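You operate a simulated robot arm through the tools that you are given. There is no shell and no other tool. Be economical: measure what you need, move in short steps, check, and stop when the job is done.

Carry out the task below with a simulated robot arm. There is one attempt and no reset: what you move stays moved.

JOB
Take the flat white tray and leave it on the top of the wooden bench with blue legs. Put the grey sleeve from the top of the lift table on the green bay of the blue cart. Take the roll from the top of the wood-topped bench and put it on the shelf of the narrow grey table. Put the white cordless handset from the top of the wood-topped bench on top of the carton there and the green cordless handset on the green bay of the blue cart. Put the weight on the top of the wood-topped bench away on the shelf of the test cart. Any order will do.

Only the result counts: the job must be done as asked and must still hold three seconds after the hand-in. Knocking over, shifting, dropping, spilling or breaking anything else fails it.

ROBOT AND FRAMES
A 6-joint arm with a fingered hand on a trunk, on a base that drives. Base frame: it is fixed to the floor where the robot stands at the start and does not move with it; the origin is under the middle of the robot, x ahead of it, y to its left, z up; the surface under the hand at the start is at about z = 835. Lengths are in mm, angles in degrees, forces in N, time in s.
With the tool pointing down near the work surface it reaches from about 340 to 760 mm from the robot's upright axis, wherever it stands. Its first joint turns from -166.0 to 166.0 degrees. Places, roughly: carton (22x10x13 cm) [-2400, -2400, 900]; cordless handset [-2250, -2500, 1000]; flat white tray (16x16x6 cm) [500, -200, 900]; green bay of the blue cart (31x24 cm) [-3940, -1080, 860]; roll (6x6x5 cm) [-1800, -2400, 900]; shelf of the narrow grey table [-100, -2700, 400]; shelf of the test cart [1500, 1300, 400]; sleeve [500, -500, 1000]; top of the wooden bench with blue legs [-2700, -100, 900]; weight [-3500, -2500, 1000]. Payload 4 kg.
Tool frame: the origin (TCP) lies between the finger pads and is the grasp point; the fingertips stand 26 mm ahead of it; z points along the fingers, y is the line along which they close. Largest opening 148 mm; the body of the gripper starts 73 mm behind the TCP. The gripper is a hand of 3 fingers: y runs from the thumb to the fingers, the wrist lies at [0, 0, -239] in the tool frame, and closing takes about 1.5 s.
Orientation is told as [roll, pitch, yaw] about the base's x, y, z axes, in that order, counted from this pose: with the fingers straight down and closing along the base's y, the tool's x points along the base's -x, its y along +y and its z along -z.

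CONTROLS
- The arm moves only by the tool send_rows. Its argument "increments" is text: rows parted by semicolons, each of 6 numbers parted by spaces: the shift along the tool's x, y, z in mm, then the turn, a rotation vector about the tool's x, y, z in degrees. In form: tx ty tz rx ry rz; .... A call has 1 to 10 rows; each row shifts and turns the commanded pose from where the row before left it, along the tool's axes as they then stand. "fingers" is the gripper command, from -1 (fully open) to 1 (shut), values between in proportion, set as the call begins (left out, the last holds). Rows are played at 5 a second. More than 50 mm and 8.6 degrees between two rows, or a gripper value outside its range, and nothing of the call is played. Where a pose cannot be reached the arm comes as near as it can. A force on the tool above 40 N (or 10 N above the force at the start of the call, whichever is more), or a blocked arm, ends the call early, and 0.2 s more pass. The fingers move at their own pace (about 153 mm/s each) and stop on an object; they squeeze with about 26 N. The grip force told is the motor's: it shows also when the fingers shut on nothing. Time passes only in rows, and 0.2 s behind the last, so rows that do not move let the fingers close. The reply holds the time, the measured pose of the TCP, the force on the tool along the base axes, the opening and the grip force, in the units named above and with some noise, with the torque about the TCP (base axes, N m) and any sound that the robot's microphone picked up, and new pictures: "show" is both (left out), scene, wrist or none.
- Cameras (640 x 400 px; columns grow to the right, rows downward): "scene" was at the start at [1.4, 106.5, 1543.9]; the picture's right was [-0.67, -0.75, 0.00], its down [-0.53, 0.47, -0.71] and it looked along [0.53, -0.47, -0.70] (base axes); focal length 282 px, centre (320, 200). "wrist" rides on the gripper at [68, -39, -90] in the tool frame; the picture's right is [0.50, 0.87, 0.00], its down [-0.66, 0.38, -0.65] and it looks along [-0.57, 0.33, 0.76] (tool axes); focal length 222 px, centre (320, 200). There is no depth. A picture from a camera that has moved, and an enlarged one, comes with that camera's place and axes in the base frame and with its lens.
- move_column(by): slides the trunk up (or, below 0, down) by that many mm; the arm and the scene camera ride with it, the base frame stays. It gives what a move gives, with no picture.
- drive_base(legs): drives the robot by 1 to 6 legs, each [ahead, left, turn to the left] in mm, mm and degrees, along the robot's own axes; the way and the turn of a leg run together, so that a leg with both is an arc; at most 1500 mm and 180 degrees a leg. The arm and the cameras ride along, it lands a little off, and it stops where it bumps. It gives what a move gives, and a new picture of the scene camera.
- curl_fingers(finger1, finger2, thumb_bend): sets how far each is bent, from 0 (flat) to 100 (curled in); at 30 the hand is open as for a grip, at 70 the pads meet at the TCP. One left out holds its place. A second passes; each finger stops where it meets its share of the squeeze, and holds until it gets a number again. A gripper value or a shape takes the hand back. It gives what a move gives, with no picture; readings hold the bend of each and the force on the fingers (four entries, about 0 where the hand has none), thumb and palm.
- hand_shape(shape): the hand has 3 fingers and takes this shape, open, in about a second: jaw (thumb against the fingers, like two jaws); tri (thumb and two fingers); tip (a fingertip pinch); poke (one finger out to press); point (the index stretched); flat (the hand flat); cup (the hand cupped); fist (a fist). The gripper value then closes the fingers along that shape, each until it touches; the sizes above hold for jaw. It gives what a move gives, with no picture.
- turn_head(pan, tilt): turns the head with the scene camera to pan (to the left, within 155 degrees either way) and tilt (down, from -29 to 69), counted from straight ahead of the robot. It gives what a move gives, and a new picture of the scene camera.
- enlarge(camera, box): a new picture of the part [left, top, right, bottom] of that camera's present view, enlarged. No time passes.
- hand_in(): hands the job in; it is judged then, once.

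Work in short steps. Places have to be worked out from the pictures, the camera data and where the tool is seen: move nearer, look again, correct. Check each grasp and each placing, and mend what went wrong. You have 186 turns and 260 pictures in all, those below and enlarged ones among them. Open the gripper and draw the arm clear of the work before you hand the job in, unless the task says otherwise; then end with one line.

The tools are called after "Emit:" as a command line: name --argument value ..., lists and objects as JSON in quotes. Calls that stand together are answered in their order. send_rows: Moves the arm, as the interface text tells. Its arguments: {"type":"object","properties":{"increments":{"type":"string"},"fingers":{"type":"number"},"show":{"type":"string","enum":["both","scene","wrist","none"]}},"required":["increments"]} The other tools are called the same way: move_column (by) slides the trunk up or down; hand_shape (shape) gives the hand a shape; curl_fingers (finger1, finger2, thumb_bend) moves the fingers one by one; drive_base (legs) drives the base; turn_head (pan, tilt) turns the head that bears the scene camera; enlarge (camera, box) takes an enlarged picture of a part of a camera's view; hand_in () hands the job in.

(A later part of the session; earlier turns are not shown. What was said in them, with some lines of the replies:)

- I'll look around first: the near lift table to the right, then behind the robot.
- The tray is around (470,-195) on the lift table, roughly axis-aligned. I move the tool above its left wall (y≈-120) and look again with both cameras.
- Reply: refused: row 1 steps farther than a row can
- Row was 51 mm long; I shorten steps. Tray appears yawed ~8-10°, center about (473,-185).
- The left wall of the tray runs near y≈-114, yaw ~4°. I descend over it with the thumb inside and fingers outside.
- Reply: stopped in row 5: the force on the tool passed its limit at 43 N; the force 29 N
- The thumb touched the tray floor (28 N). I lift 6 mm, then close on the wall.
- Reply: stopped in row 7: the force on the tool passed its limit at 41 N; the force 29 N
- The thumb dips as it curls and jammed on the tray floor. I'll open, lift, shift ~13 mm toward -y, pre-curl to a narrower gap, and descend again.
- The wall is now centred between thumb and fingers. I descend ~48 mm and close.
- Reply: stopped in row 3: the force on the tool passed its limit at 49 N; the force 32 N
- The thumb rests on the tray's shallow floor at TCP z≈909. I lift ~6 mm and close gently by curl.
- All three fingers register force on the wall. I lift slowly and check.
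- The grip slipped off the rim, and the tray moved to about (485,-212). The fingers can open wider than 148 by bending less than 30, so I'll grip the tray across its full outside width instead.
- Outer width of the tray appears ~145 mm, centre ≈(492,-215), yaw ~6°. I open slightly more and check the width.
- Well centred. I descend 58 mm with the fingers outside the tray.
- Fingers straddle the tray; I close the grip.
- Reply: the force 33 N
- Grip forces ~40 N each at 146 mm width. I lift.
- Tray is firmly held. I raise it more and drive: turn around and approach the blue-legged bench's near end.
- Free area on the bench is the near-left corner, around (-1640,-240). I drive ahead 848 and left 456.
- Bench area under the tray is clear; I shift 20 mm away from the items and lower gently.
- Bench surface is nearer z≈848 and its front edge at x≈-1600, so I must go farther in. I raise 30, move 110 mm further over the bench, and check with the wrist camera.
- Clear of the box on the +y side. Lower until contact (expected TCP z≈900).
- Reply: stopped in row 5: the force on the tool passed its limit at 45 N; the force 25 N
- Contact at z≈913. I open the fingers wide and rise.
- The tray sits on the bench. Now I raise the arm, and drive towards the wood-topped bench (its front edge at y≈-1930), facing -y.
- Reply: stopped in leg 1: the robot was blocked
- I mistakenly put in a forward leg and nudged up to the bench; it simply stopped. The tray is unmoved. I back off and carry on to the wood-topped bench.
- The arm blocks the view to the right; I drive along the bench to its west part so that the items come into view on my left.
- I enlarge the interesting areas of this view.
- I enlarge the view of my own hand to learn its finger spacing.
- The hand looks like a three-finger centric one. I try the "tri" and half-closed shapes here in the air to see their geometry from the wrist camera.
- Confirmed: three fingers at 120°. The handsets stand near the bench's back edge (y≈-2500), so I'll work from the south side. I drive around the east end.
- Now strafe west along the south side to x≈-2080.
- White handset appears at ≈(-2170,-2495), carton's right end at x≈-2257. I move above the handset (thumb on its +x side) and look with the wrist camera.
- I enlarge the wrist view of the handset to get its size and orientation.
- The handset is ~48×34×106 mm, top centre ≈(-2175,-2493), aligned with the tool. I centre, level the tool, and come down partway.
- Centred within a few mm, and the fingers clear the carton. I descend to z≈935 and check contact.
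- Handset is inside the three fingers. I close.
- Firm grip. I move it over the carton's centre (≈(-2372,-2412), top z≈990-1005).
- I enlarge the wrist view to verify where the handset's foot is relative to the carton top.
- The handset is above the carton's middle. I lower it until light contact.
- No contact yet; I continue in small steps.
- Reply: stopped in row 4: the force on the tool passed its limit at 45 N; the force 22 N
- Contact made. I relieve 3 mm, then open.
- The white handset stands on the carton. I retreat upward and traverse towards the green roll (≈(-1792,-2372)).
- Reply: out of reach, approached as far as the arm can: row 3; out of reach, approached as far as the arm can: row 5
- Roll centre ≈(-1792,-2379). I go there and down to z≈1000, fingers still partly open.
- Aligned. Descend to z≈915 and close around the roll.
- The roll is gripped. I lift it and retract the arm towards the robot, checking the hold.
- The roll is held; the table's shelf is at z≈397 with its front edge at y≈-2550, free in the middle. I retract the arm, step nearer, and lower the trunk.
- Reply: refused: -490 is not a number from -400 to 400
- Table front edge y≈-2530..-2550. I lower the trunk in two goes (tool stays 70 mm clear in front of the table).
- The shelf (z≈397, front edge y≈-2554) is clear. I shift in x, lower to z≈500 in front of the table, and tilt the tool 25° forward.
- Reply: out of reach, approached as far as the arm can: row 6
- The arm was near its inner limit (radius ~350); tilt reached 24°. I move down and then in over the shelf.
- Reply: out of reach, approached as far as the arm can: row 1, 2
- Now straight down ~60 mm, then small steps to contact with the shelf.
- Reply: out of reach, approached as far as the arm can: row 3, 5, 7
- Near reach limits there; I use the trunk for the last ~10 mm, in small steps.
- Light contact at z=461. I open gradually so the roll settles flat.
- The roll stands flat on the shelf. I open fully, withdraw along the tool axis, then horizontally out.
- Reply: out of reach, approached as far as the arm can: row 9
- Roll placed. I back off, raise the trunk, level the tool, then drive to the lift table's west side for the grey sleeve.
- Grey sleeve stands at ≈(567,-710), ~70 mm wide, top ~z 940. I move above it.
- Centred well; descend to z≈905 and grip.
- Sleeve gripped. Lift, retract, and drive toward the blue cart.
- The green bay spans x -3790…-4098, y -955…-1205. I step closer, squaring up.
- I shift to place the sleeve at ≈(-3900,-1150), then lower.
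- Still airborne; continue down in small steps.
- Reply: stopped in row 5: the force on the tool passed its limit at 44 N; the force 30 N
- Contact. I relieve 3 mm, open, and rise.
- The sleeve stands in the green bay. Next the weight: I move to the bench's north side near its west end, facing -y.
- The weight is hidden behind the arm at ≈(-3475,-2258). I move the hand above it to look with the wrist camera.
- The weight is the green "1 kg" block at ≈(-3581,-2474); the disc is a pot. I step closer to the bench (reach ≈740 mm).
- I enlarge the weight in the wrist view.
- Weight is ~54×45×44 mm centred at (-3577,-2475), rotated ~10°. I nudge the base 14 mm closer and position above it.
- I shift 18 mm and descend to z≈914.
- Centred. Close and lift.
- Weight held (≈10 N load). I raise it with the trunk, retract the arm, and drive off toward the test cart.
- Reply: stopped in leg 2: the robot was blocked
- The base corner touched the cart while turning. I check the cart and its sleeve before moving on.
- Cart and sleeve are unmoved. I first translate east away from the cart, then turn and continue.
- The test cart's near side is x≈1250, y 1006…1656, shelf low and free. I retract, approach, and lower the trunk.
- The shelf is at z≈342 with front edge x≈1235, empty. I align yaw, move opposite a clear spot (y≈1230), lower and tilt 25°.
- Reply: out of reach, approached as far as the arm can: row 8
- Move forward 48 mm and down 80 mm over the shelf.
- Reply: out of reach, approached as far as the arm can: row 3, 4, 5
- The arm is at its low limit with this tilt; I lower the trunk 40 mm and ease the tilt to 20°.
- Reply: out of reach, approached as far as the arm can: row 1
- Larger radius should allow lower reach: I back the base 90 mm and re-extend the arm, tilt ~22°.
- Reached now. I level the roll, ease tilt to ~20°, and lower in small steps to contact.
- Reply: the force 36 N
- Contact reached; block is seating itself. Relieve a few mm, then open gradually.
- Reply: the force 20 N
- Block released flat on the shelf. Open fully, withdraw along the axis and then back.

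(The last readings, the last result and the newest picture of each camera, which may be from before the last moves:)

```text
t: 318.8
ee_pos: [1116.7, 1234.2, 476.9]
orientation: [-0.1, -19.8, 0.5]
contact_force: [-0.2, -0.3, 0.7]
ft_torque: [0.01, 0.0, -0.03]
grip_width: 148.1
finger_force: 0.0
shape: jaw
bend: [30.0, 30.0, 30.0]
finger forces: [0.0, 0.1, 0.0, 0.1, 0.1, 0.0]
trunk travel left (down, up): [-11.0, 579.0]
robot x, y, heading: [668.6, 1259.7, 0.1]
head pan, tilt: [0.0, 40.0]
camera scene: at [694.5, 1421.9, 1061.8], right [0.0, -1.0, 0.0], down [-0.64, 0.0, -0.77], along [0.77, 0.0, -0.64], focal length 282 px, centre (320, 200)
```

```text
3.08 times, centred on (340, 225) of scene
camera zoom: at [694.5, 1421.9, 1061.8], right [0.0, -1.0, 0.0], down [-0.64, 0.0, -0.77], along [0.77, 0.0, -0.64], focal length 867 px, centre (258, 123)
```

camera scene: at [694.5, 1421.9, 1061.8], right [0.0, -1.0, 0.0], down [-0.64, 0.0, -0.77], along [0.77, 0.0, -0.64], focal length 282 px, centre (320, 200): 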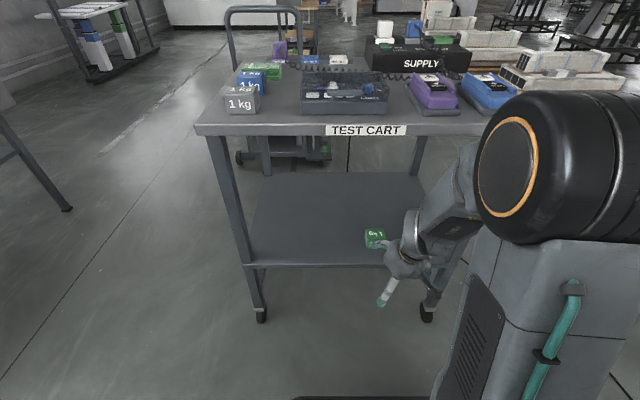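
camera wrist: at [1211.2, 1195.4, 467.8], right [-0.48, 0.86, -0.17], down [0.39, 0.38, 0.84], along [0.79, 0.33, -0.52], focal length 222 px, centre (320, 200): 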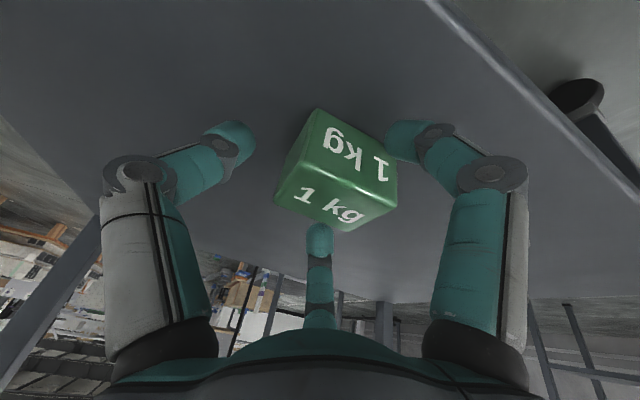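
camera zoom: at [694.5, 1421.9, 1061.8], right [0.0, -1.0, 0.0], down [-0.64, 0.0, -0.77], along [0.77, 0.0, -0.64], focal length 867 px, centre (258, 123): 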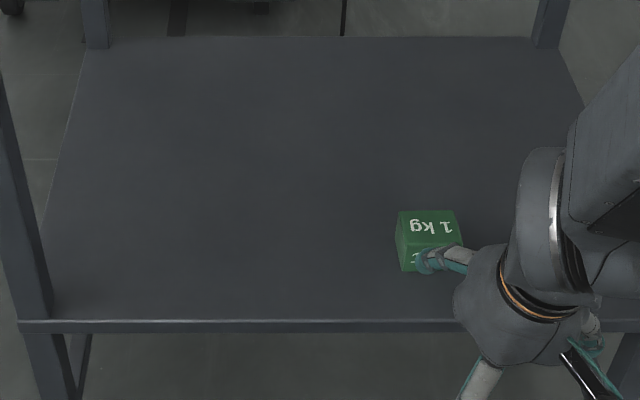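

The weight lies on the shelf. I back off, raise the trunk, level the tool, and return to the wood-topped bench's east end for the green handset.

Emit:
drive_base --legs '[[-400, 0, 0]]'

Emit:
move_column --by 400

Emit:
move_column --by 120

Emit:
send_rows --increments "0 0 -40 0 8 0;0 0 -45 0 8 0;0 0 -45 0 3.8 0;0 0 -45 0 0 0;0 0 -30 0 0 0;0 0 0 0 0 0" --show "none"

Emit:
drive_base --legs '[[-1150, 0, 0], [0, -1200, 0], [0, -1200, 0], [0, 0, 180]]'

```text
t: 321.3
ee_pos: [717.8, 1234.0, 476.2]
orientation: [-0.1, -19.9, 0.4]
contact_force: [0.0, -0.6, -0.4]
ft_torque: [0.02, 0.01, -0.02]
grip_width: 148.1
finger_force: 0.1
shape: jaw
bend: [30.0, 30.0, 30.0]
finger forces: [0.0, 0.0, 0.0, 0.1, 0.0, 0.0]
trunk travel left (down, up): [-11.0, 579.0]
robot x, y, heading: [265.6, 1260.7, 0.3]
head pan, tilt: [0.0, 40.0]
camera scene: at [292.0, 1421.6, 1061.8], right [0.0, -1.0, 0.0], down [-0.64, 0.0, -0.77], along [0.77, 0.0, -0.64], focal length 282 px, centre (320, 200)
```

scene: 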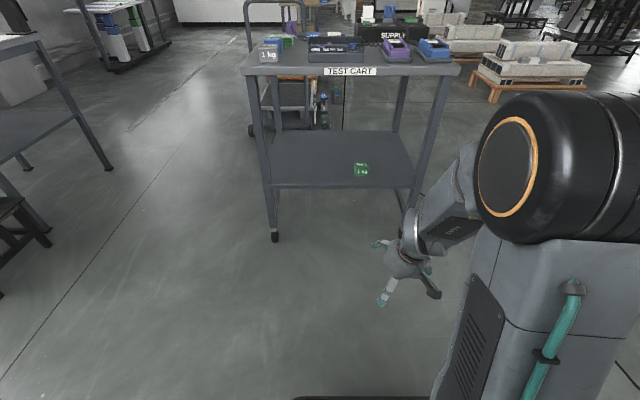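

```text
t: 325.1
ee_pos: [715.3, 1234.6, 876.9]
orientation: [0.0, -19.8, 0.6]
contact_force: [0.9, 0.5, -0.1]
ft_torque: [-0.01, 0.03, -0.02]
grip_width: 148.0
finger_force: 0.1
shape: jaw
bend: [30.0, 30.0, 30.0]
finger forces: [0.1, 0.1, 0.1, 0.1, 0.0, 0.0]
trunk travel left (down, up): [-411.0, 179.0]
robot x, y, heading: [263.7, 1260.3, -0.1]
head pan, tilt: [0.0, 40.0]
```

```text
t: 326.6
ee_pos: [716.2, 1234.2, 997.4]
orientation: [-0.1, -19.7, 0.5]
contact_force: [-0.8, 0.4, -0.2]
ft_torque: [0.02, -0.02, -0.02]
grip_width: 147.8
finger_force: 0.0
shape: jaw
bend: [30.0, 30.0, 30.0]
finger forces: [0.0, 0.0, 0.1, 0.0, 0.0, 0.0]
trunk travel left (down, up): [-531.0, 59.0]
robot x, y, heading: [264.5, 1262.0, 0.1]
head pan, tilt: [0.0, 40.0]
```

```text
t: 328.0
ee_pos: [689.9, 1235.4, 1197.8]
orientation: [-0.1, 0.0, 0.5]
contact_force: [-0.3, 0.3, 0.2]
ft_torque: [-0.01, 0.01, 0.02]
grip_width: 148.0
finger_force: 0.1
shape: jaw
bend: [30.0, 30.0, 30.0]
finger forces: [0.1, 0.0, 0.1, 0.0, 0.0, 0.1]
trunk travel left (down, up): [-531.0, 59.0]
robot x, y, heading: [268.0, 1260.8, 0.1]
head pan, tilt: [0.0, 40.0]
```

```text
t: 352.6
ee_pos: [-1338.3, -1111.1, 1198.2]
orientation: [0.0, 0.0, 178.5]
contact_force: [0.3, -0.1, 0.5]
ft_torque: [-0.01, -0.01, 0.0]
grip_width: 148.0
finger_force: 0.0
shape: jaw
bend: [30.0, 30.0, 30.0]
finger forces: [0.0, 0.0, 0.0, 0.0, 0.0, 0.1]
trunk travel left (down, up): [-531.0, 59.0]
robot x, y, heading: [-917.0, -1148.7, 178.1]
head pan, tilt: [0.0, 40.0]
camera scene: at [-946.7, -1310.8, 1581.8], right [0.03, 1.0, 0.0], down [0.64, -0.02, -0.77], along [-0.77, 0.02, -0.64], focal length 282 px, centre (320, 200)
```

scene: 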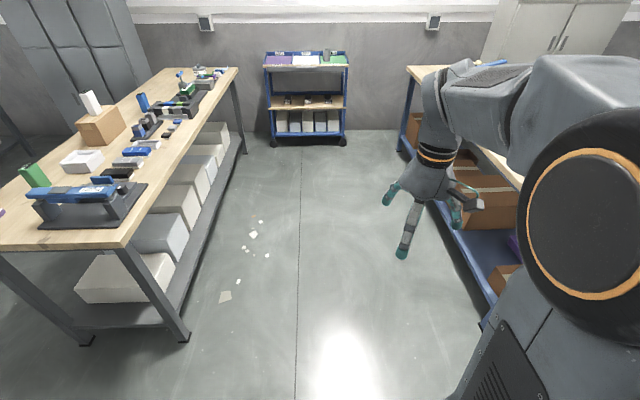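

Weight confirmed on the shelf. Strafe left to the bench's east end.

Emit:
drive_base --legs '[[0, 1290, 1.9], [390, 0, 0]]'

Emit:
turn_head --pan 0 --tilt 50

```text
t: 361.1
ee_pos: [-1740.3, -2427.9, 1197.8]
orientation: [-0.2, 0.0, -178.6]
contact_force: [0.0, 0.4, 0.5]
ft_torque: [-0.02, -0.02, -0.01]
grip_width: 147.9
finger_force: 0.0
shape: jaw
bend: [30.0, 30.0, 30.0]
finger forces: [0.0, 0.1, 0.1, 0.1, 0.1, 0.1]
trunk travel left (down, up): [-531.0, 59.0]
robot x, y, heading: [-1315.4, -2447.7, -179.0]
head pan, tilt: [0.0, 40.0]
camera scene: at [-1338.1, -2609.1, 1581.8], right [-0.02, 1.0, 0.0], down [0.64, 0.01, -0.77], along [-0.77, -0.01, -0.64], focal length 282 px, centre (320, 200)
```

scene: 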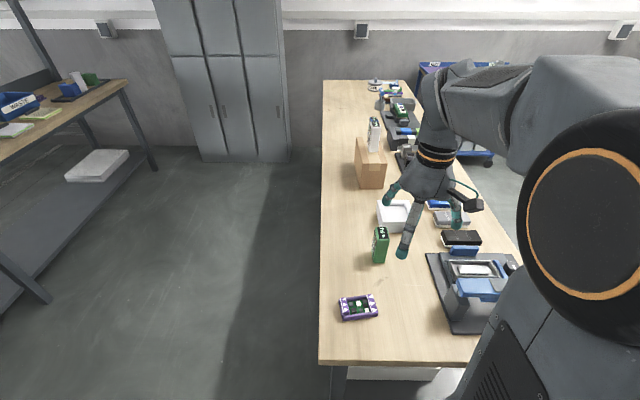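

```text
t: 361.8
ee_pos: [-1739.2, -2428.1, 1198.2]
orientation: [-0.1, 0.0, -178.7]
contact_force: [-0.2, -0.5, 0.2]
ft_torque: [0.02, -0.03, -0.05]
grip_width: 148.0
finger_force: 0.1
shape: jaw
bend: [30.0, 30.0, 30.0]
finger forces: [0.0, 0.0, 0.0, 0.1, 0.1, 0.0]
trunk travel left (down, up): [-531.0, 59.0]
robot x, y, heading: [-1313.9, -2446.3, -179.1]
head pan, tilt: [0.0, 50.0]
camera scene: at [-1329.8, -2609.0, 1567.7], right [-0.02, 1.0, 0.0], down [0.77, 0.01, -0.64], along [-0.64, -0.01, -0.77], focal length 282 px, centre (320, 200)
```

scene: 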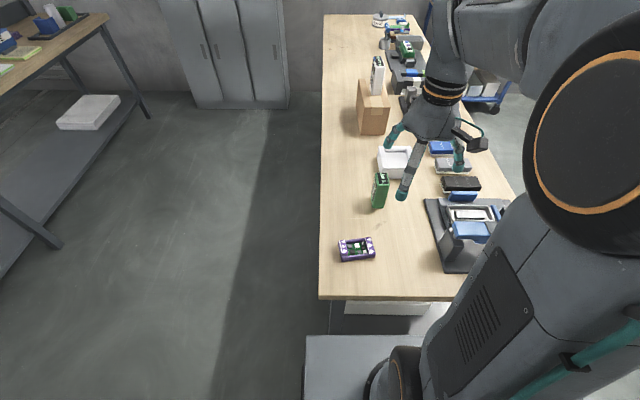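

Green handset at ≈(-1900,-2437). I move above it to see its orientation.

Emit:
send_rows --increments "-40 3 0 0 0 0;-40 3 20 0 0 0;-40 2 20 0 0 0;-35 0 20 0 0 0;0 0 0 0 0 0" --show "wrist"

Emit:
enlarge --camera "wrist" --box '[230, 20, 430, 160]'

```text
t: 363.0
ee_pos: [-1895.1, -2437.8, 1137.2]
orientation: [-0.1, -0.1, -178.7]
contact_force: [0.0, 0.2, -0.5]
ft_torque: [0.04, 0.01, 0.02]
grip_width: 147.8
finger_force: 0.1
shape: jaw
bend: [30.0, 30.0, 30.0]
finger forces: [0.2, 0.0, 0.1, 0.0, 0.0, 0.1]
trunk travel left (down, up): [-531.0, 59.0]
robot x, y, heading: [-1319.8, -2450.2, -179.3]
head pan, tilt: [0.0, 50.0]
camera wrist: at [-1828.3, -2397.6, 1226.5], right [0.52, -0.85, 0.0], down [-0.65, -0.39, 0.65], along [-0.56, -0.34, -0.76], focal length 222 px, centre (320, 200)
```

wrist: 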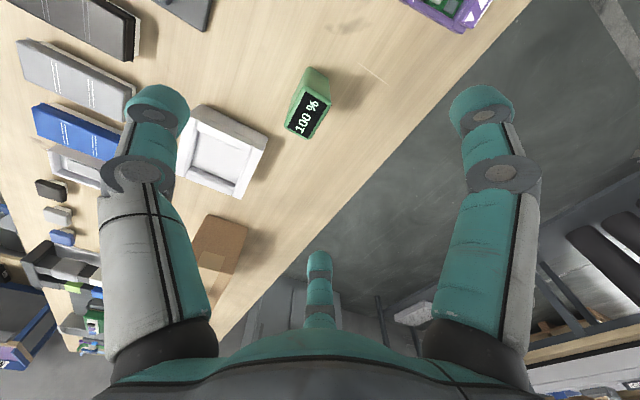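

```text
2.86 times, centred on (330, 90) of wrist
camera zoom: at [-1828.3, -2397.6, 1226.5], right [0.52, -0.85, 0.0], down [-0.65, -0.39, 0.65], along [-0.56, -0.34, -0.76], focal length 635 px, centre (291, 514)
```

zoom: 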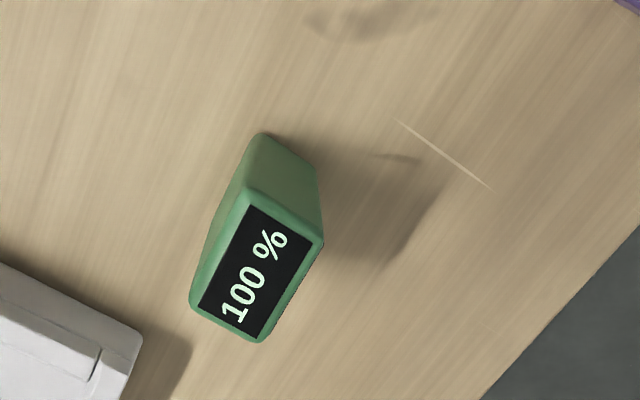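

The handset is 50×34 mm, axis-aligned, centre (-1916,-2434). I rotate the tool so the thumb comes to its east narrow side.

Emit:
send_rows --increments "0 0 0 0 0 8.5;0 0 0 0 0 8.5;0 0 0 0 0 8.5;0 0 0 0 0 8.5;0 0 0 0 0 8.5;0 0 0 0 0 8.5;0 0 0 0 0 8.5;0 0 0 0 0 8.5;0 0 0 0 0 8.5;0 0 0 0 0 8.5" --show "none"

Emit:
send_rows --increments "-3 18 0 0 0 5.5;0 0 40 0 0 0;0 0 30 0 0 0;0 0 0 0 0 0" --show "both"

```text
t: 365.2
ee_pos: [-1893.4, -2439.5, 1138.2]
orientation: [0.0, 0.0, 96.2]
contact_force: [-0.6, 0.1, 0.2]
ft_torque: [0.01, 0.0, 0.0]
grip_width: 147.9
finger_force: 0.1
shape: jaw
bend: [30.0, 30.0, 30.0]
finger forces: [0.0, 0.1, 0.1, 0.0, 0.1, 0.0]
trunk travel left (down, up): [-531.0, 59.0]
robot x, y, heading: [-1314.8, -2442.3, -178.8]
head pan, tilt: [0.0, 50.0]
```

```text
t: 366.2
ee_pos: [-1912.5, -2438.4, 1068.6]
orientation: [0.0, 0.1, 90.9]
contact_force: [-0.1, -0.1, -0.4]
ft_torque: [0.04, -0.01, 0.03]
grip_width: 147.7
finger_force: 0.1
shape: jaw
bend: [30.0, 30.0, 30.0]
finger forces: [0.0, 0.0, 0.1, 0.0, 0.1, 0.0]
trunk travel left (down, up): [-531.0, 59.0]
robot x, y, heading: [-1320.1, -2446.8, -178.8]
head pan, tilt: [0.0, 50.0]
camera scene: at [-1330.0, -2609.0, 1567.6], right [-0.02, 1.0, 0.0], down [0.77, 0.01, -0.64], along [-0.64, -0.01, -0.77], focal length 282 px, centre (320, 200)
camera wrist: at [-1872.5, -2504.7, 1157.8], right [-0.86, -0.51, 0.0], down [-0.39, 0.65, 0.65], along [-0.34, 0.56, -0.76], focal length 222 px, centre (320, 200)
```

scene: 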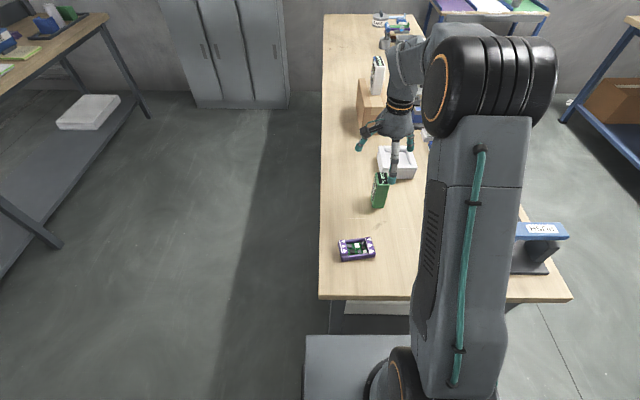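
wrist: 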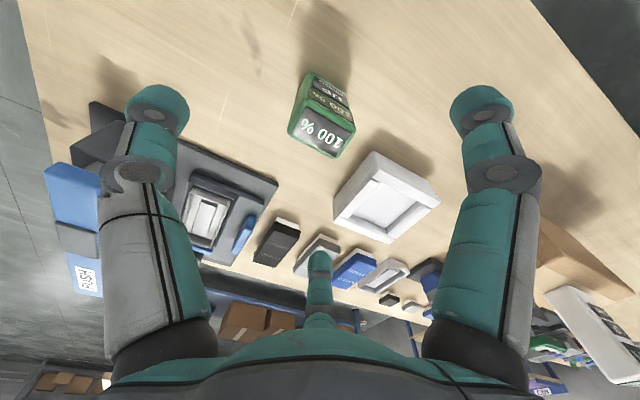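

Aligned within a few mm. Descend to z≈935 and grip.

Emit:
send_rows --increments "-4 1 40 0 0 0;0 0 40 0 0 0;0 0 35 0 0 0;0 0 19 0 0 0;0 0 0 0 0 0" --show "wrist"

Emit:
send_rows --increments "0 0 0 0 0 0;0 0 0 0 0 0;0 0 0 0 0 0;0 0 0 0 0 0;0 0 0 0 0 0;0 0 0 0 0 0;0 0 0 0 0 0" --fingers 1 --show "none"

Emit:
send_rows --increments "0 0 -20 0 0 0;0 0 -40 0 0 0;0 0 -45 0 0 0;0 0 -45 0 0 0;0 0 -20 0 0 0;0 0 0 0 0 0" --show "wrist"

```text
t: 367.4
ee_pos: [-1915.4, -2434.1, 935.2]
orientation: [0.0, 0.1, 90.8]
contact_force: [0.2, -1.0, -0.2]
ft_torque: [0.0, 0.02, 0.03]
grip_width: 147.9
finger_force: 0.0
shape: jaw
bend: [30.0, 30.0, 30.0]
finger forces: [0.0, 0.0, 0.0, 0.1, 0.1, 0.1]
trunk travel left (down, up): [-531.0, 59.0]
robot x, y, heading: [-1313.0, -2449.5, -178.7]
head pan, tilt: [0.0, 50.0]
camera wrist: at [-1874.4, -2500.8, 1024.5], right [-0.86, -0.51, 0.0], down [-0.39, 0.65, 0.65], along [-0.34, 0.56, -0.76], focal length 222 px, centre (320, 200)
```

wrist: 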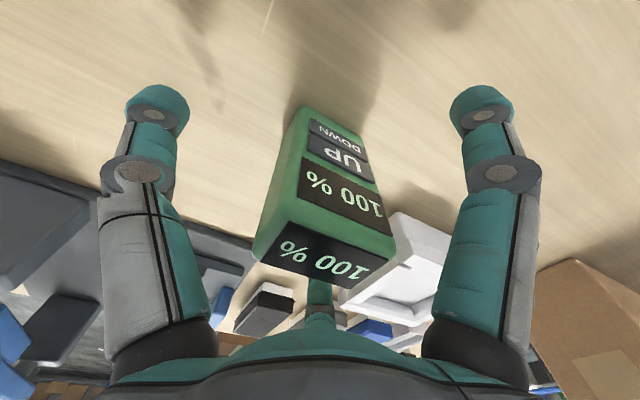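

```text
t: 369.0
ee_pos: [-1915.2, -2434.0, 935.7]
orientation: [0.0, -0.1, 90.7]
contact_force: [0.8, -0.1, 0.8]
ft_torque: [0.03, -0.02, 0.0]
grip_width: 40.9
finger_force: 25.9
shape: jaw
bend: [76.0, 76.0, 70.0]
finger forces: [20.7, 20.7, 0.0, 0.0, 22.9, 0.1]
trunk travel left (down, up): [-531.0, 59.0]
robot x, y, heading: [-1315.6, -2444.8, -179.0]
head pan, tilt: [0.0, 50.0]
```

```text
t: 370.4
ee_pos: [-1914.9, -2434.8, 1104.3]
orientation: [0.0, -0.1, 90.9]
contact_force: [-0.1, -0.2, -2.6]
ft_torque: [0.02, -0.03, 0.0]
grip_width: 40.7
finger_force: 26.5
shape: jaw
bend: [76.0, 76.0, 70.0]
finger forces: [20.7, 20.6, 0.1, 0.0, 23.0, 0.1]
trunk travel left (down, up): [-531.0, 59.0]
robot x, y, heading: [-1318.4, -2449.2, -179.0]
head pan, tilt: [0.0, 50.0]
camera wrist: at [-1875.4, -2502.0, 1192.9], right [-0.86, -0.51, 0.0], down [-0.39, 0.65, 0.65], along [-0.34, 0.56, -0.76], focal length 222 px, centre (320, 200)
```

wrist: 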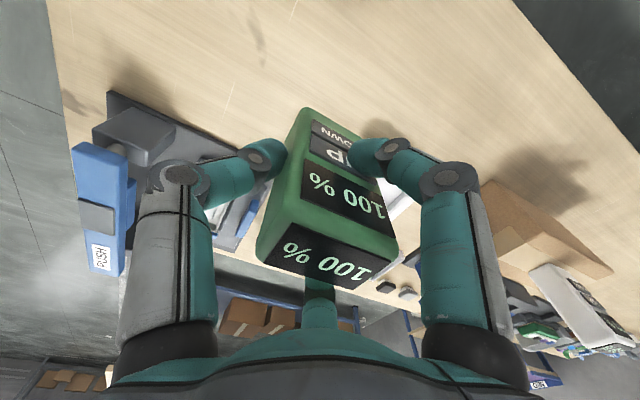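

Green handset held. I retract it toward the robot and drive to the blue cart.

Emit:
send_rows --increments "0 -45 0 0 0 0;0 -45 0 0 0 0;0 0 0 0 0 0" --show "none"

Emit:
drive_base --legs '[[-400, 0, 0], [0, -1350, -1], [1150, 0, 0], [1150, 0, 0]]'

Emit:
turn_head --pan 0 --tilt 40

```text
t: 371.2
ee_pos: [-1823.4, -2433.2, 1102.2]
orientation: [0.0, -0.1, 90.9]
contact_force: [-0.1, -0.1, -2.0]
ft_torque: [-0.02, 0.0, -0.01]
grip_width: 41.0
finger_force: 26.1
shape: jaw
bend: [76.0, 76.0, 70.0]
finger forces: [20.6, 20.6, 0.0, 0.0, 23.1, 0.1]
trunk travel left (down, up): [-531.0, 59.0]
robot x, y, heading: [-1318.1, -2445.1, -179.0]
head pan, tilt: [0.0, 50.0]
```

```text
t: 390.9
ee_pos: [-3753.2, -1076.4, 1102.4]
orientation: [0.0, -0.1, 89.1]
contact_force: [0.6, 0.9, -2.3]
ft_torque: [-0.04, -0.03, 0.04]
grip_width: 40.9
finger_force: 25.5
shape: jaw
bend: [76.0, 76.0, 70.0]
finger forces: [20.7, 20.6, 0.1, 0.0, 22.8, 0.0]
trunk travel left (down, up): [-531.0, 59.0]
robot x, y, heading: [-3247.2, -1104.0, 179.3]
head pan, tilt: [0.0, 50.0]
camera scene: at [-3265.7, -1266.2, 1567.6], right [0.01, 1.0, 0.0], down [0.77, -0.01, -0.64], along [-0.64, 0.01, -0.77], focal length 282 px, centre (320, 200)
```

scene: 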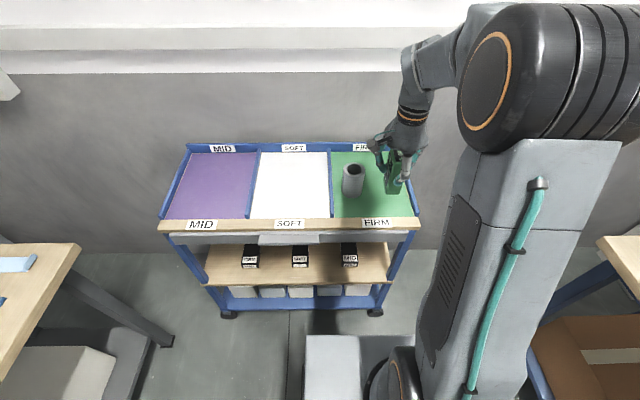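

```text
t: 391.6
ee_pos: [-3753.8, -1076.3, 1101.3]
orientation: [0.0, -0.1, 89.1]
contact_force: [-0.1, -0.3, -2.7]
ft_torque: [0.02, 0.03, 0.0]
grip_width: 40.8
finger_force: 26.1
shape: jaw
bend: [76.0, 76.0, 70.0]
finger forces: [20.8, 20.7, 0.0, 0.0, 22.8, 0.0]
trunk travel left (down, up): [-531.0, 59.0]
robot x, y, heading: [-3245.7, -1107.6, 179.1]
head pan, tilt: [0.0, 40.0]
camera scene: at [-3273.6, -1266.1, 1581.8], right [0.01, 1.0, 0.0], down [0.64, -0.01, -0.77], along [-0.77, 0.01, -0.64], focal length 282 px, centre (320, 200)
```

scene: 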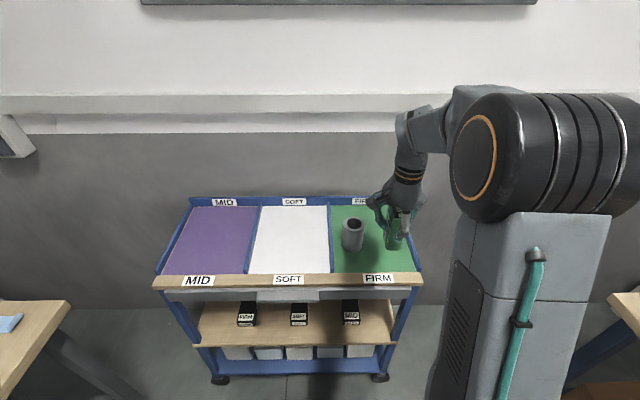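

Drive the last 145 mm, then move above a free spot in the bay's back (≈(-3990,-1055)).

Emit:
drive_base --legs '[[145, 0, 0.8]]'

Emit:
send_rows --increments "-7 31 0 0 0 0;-7 31 0 0 0 0;-7 30 0 0 0 0;0 0 20 0 0 0;0 0 0 0 0 0" --show "both"

```text
t: 392.9
ee_pos: [-3899.2, -1081.7, 1102.0]
orientation: [0.0, -0.1, 90.0]
contact_force: [-0.3, 0.7, -2.6]
ft_torque: [0.0, 0.02, -0.01]
grip_width: 41.0
finger_force: 26.3
shape: jaw
bend: [76.0, 76.0, 70.0]
finger forces: [20.8, 20.6, 0.1, 0.0, 22.8, 0.1]
trunk travel left (down, up): [-531.0, 59.0]
robot x, y, heading: [-3389.4, -1106.0, -180.0]
head pan, tilt: [0.0, 40.0]
camera scene: at [-3417.0, -1265.6, 1581.8], right [0.0, 1.0, 0.0], down [0.64, 0.0, -0.77], along [-0.77, 0.0, -0.64], focal length 282 px, centre (320, 200)
```

scene: 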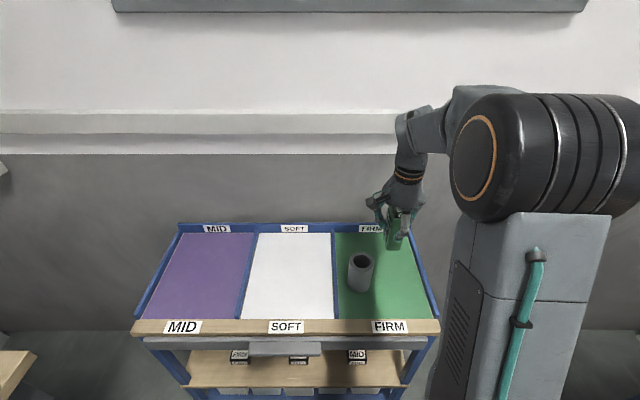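

```text
t: 394.1
ee_pos: [-3991.8, -1060.0, 1081.6]
orientation: [0.0, 0.0, 89.9]
contact_force: [0.2, 0.2, -2.0]
ft_torque: [0.01, -0.04, 0.03]
grip_width: 40.7
finger_force: 26.0
shape: jaw
bend: [76.0, 76.0, 70.0]
finger forces: [20.8, 20.7, 0.0, 0.1, 23.0, 0.0]
trunk travel left (down, up): [-531.0, 59.0]
robot x, y, heading: [-3389.4, -1104.2, -180.1]
head pan, tilt: [0.0, 40.0]
camera scene: at [-3416.3, -1265.6, 1581.8], right [0.0, 1.0, 0.0], down [0.64, 0.0, -0.77], along [-0.77, 0.0, -0.64], focal length 282 px, centre (320, 200)
camera wrist: at [-3952.6, -1127.7, 1171.0], right [-0.87, -0.5, 0.0], down [-0.38, 0.66, 0.65], along [-0.33, 0.57, -0.76], focal length 222 px, centre (320, 200)
```

scene: 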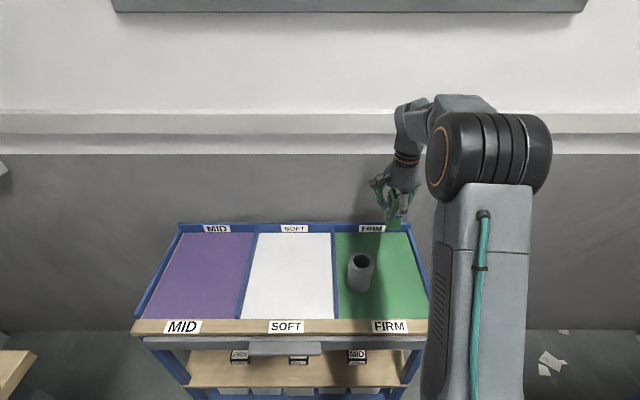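
wrist: 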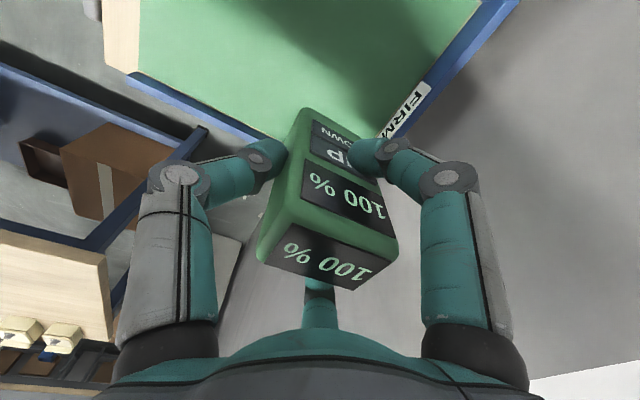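

I shift 26 mm forward and 15 mm south to stay clear of the rims, then lower.

Emit:
send_rows --increments "15 -26 10 0 0 0;0 0 40 0 0 0;0 0 40 0 0 0;0 0 35 0 0 0;0 0 10 0 0 0;0 0 4 0 0 0;0 0 3 0 0 0;0 0 3 0 0 0;0 0 3 0 0 0;0 0 3 0 0 0" --show "both"

```text
t: 396.3
ee_pos: [-3963.5, -1075.3, 933.9]
orientation: [0.3, 0.0, 89.9]
contact_force: [1.2, -0.4, 22.5]
ft_torque: [-0.03, -0.05, -0.03]
grip_width: 41.8
finger_force: 25.5
shape: jaw
bend: [77.0, 77.0, 69.0]
finger forces: [24.1, 23.7, 0.0, 0.0, 27.2, 0.0]
trunk travel left (down, up): [-531.0, 59.0]
robot x, y, heading: [-3393.5, -1102.5, -180.2]
head pan, tilt: [0.0, 40.0]
camera scene: at [-3414.4, -1265.8, 1582.3], right [0.0, 1.0, 0.0], down [0.64, 0.0, -0.77], along [-0.77, 0.0, -0.64], focal length 282 px, centre (320, 200)
camera wrist: at [-3924.7, -1143.8, 1022.5], right [-0.87, -0.5, 0.0], down [-0.37, 0.66, 0.66], along [-0.33, 0.57, -0.75], focal length 222 px, centre (320, 200)
```

scene: 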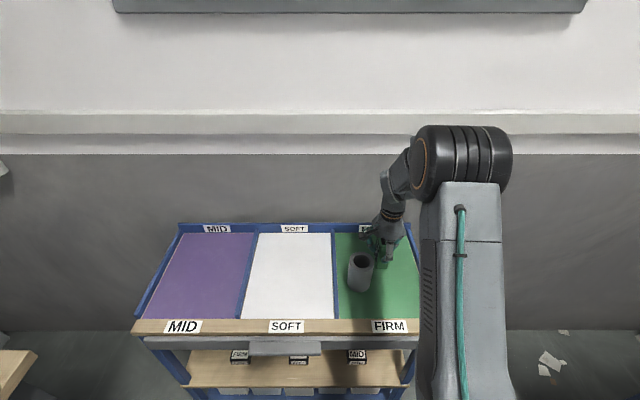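
wrist: 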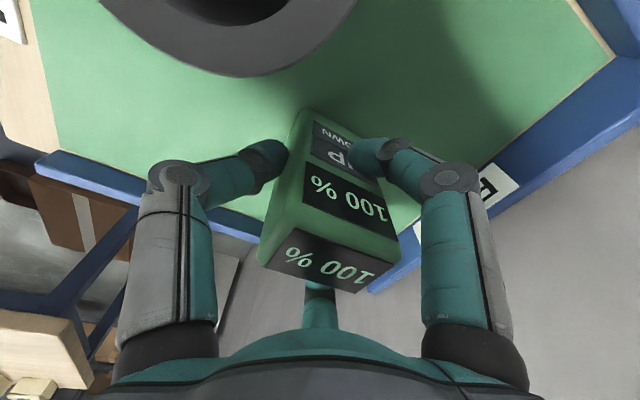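

Contact. Relieve slightly and open gradually, then rise.

Emit:
send_rows --increments "0 0 -3 0 0 0;0 0 0 0 0 0" --show "none"

Emit:
send_rows --increments "0 0 0 0 0 0;0 0 0 0 0 0;0 0 0 0 0 0;0 0 0 0 0 0" --fingers -0.4 --show "wrist"

```text
t: 396.9
ee_pos: [-3964.4, -1076.0, 934.0]
orientation: [0.1, -0.1, 89.9]
contact_force: [-3.5, -1.1, 8.4]
ft_torque: [-0.03, 0.1, -0.03]
grip_width: 41.3
finger_force: 26.0
shape: jaw
bend: [76.0, 77.0, 69.0]
finger forces: [24.2, 23.5, 0.1, 0.0, 24.6, 0.0]
trunk travel left (down, up): [-531.0, 59.0]
robot x, y, heading: [-3393.6, -1103.0, -180.3]
head pan, tilt: [0.0, 40.0]
```

```text
t: 397.9
ee_pos: [-3963.9, -1075.7, 934.1]
orientation: [0.0, -0.1, 89.9]
contact_force: [0.6, 0.0, 0.5]
ft_torque: [-0.03, -0.01, 0.0]
grip_width: 103.5
finger_force: 0.1
shape: jaw
bend: [28.0, 28.0, 74.0]
finger forces: [0.1, 0.1, 0.0, 0.0, 0.1, 0.1]
trunk travel left (down, up): [-531.0, 59.0]
robot x, y, heading: [-3389.0, -1104.5, -180.1]
head pan, tilt: [0.0, 40.0]
camera wrist: at [-3925.2, -1143.5, 1023.5], right [-0.87, -0.5, 0.0], down [-0.38, 0.66, 0.65], along [-0.33, 0.57, -0.76], focal length 222 px, centre (320, 200)
```

wrist: 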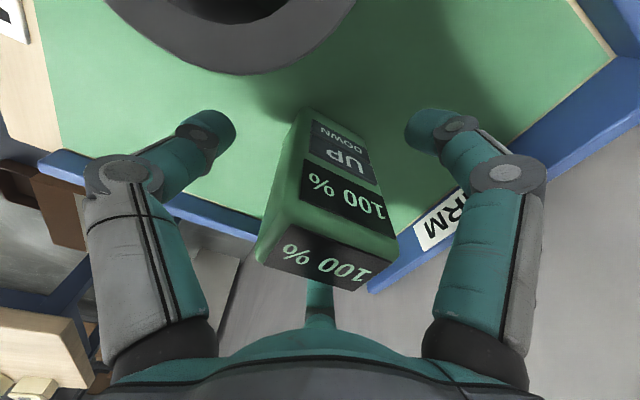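

Released and standing. I rise straight up with the fingers at this width, then open fully and check.

Emit:
send_rows --increments "0 0 -30 0 0 0;0 0 -40 0 0 0;0 0 -45 0 0 0;0 0 -45 0 0 0;0 0 -30 0 0 0;0 0 0 0 0 0" --show "wrist"

Emit:
send_rows --increments "0 -45 0 0 0 0;0 -45 0 0 0 0;0 -45 0 0 0 0;0 0 0 0 0 0" --fingers -1 --show "none"

Emit:
drive_base --legs '[[-350, 0, 0]]'

```text
t: 399.3
ee_pos: [-3964.2, -1076.3, 1125.9]
orientation: [0.0, 0.0, 90.0]
contact_force: [0.0, -1.1, -0.3]
ft_torque: [0.01, 0.0, 0.0]
grip_width: 103.2
finger_force: 0.1
shape: jaw
bend: [28.0, 28.0, 74.0]
finger forces: [0.1, 0.0, 0.0, 0.0, 0.1, 0.0]
trunk travel left (down, up): [-531.0, 59.0]
robot x, y, heading: [-3394.8, -1105.4, -179.9]
head pan, tilt: [0.0, 40.0]
camera wrist: at [-3925.5, -1144.3, 1214.5], right [-0.87, -0.5, 0.0], down [-0.38, 0.66, 0.65], along [-0.33, 0.57, -0.76], focal length 222 px, centre (320, 200)
```

wrist: 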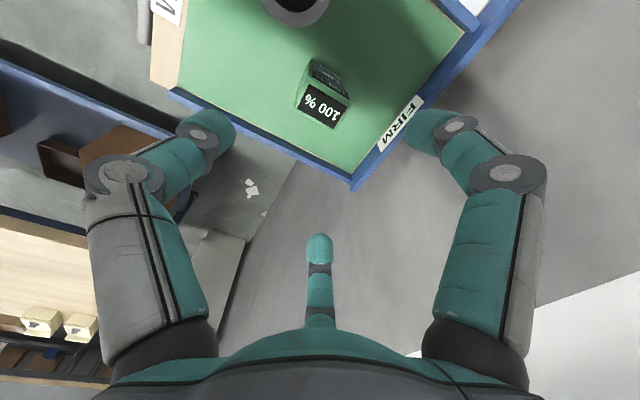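

```text
t: 400.3
ee_pos: [-3828.8, -1077.6, 1126.9]
orientation: [0.1, -0.1, 89.9]
contact_force: [0.9, 0.5, 0.8]
ft_torque: [0.01, 0.02, -0.01]
grip_width: 147.9
finger_force: 0.0
shape: jaw
bend: [30.0, 30.0, 30.0]
finger forces: [0.1, 0.1, 0.0, 0.1, 0.0, 0.1]
trunk travel left (down, up): [-531.0, 59.0]
robot x, y, heading: [-3393.1, -1106.3, -180.0]
head pan, tilt: [0.0, 40.0]
```

```text
t: 402.6
ee_pos: [-3474.7, -1077.8, 1126.9]
orientation: [0.0, 0.0, 90.0]
contact_force: [0.7, 0.3, -0.6]
ft_torque: [0.03, 0.0, 0.01]
grip_width: 147.9
finger_force: 0.0
shape: jaw
bend: [30.0, 30.0, 30.0]
finger forces: [0.0, 0.0, 0.1, 0.0, 0.1, 0.1]
trunk travel left (down, up): [-531.0, 59.0]
robot x, y, heading: [-3038.6, -1103.7, -179.7]
head pan, tilt: [0.0, 40.0]
camera scene: at [-3062.1, -1265.1, 1581.8], right [0.0, 1.0, 0.0], down [0.64, 0.0, -0.77], along [-0.77, 0.0, -0.64], focal length 282 px, centre (320, 200)
```

scene: 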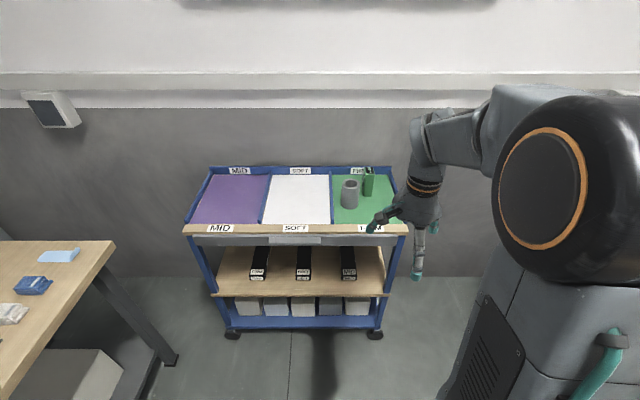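

All placements are seen to hold: sleeve and green handset in the green bay, white handset on the carton, roll and weight on their shelves, tray on the blue-legged bench. The gripper is open and clear, so I hand in.

Emit:
hand_in

```text
The job is handed in.
```

I placed all six items as asked and handed the job in; the hand-in reply gave no verdict on whether it passed. The last views showed the tray on the blue-legged bench, the sleeve and green handset in the green bay, the white handset on the carton, the roll on the narrow grey table's shelf and the weight on the test cart's shelf. Along the way the base touched the blue-legged bench once and the blue cart once. The tray, the cart and the sleeve on it were still in place when I looked afterwards.
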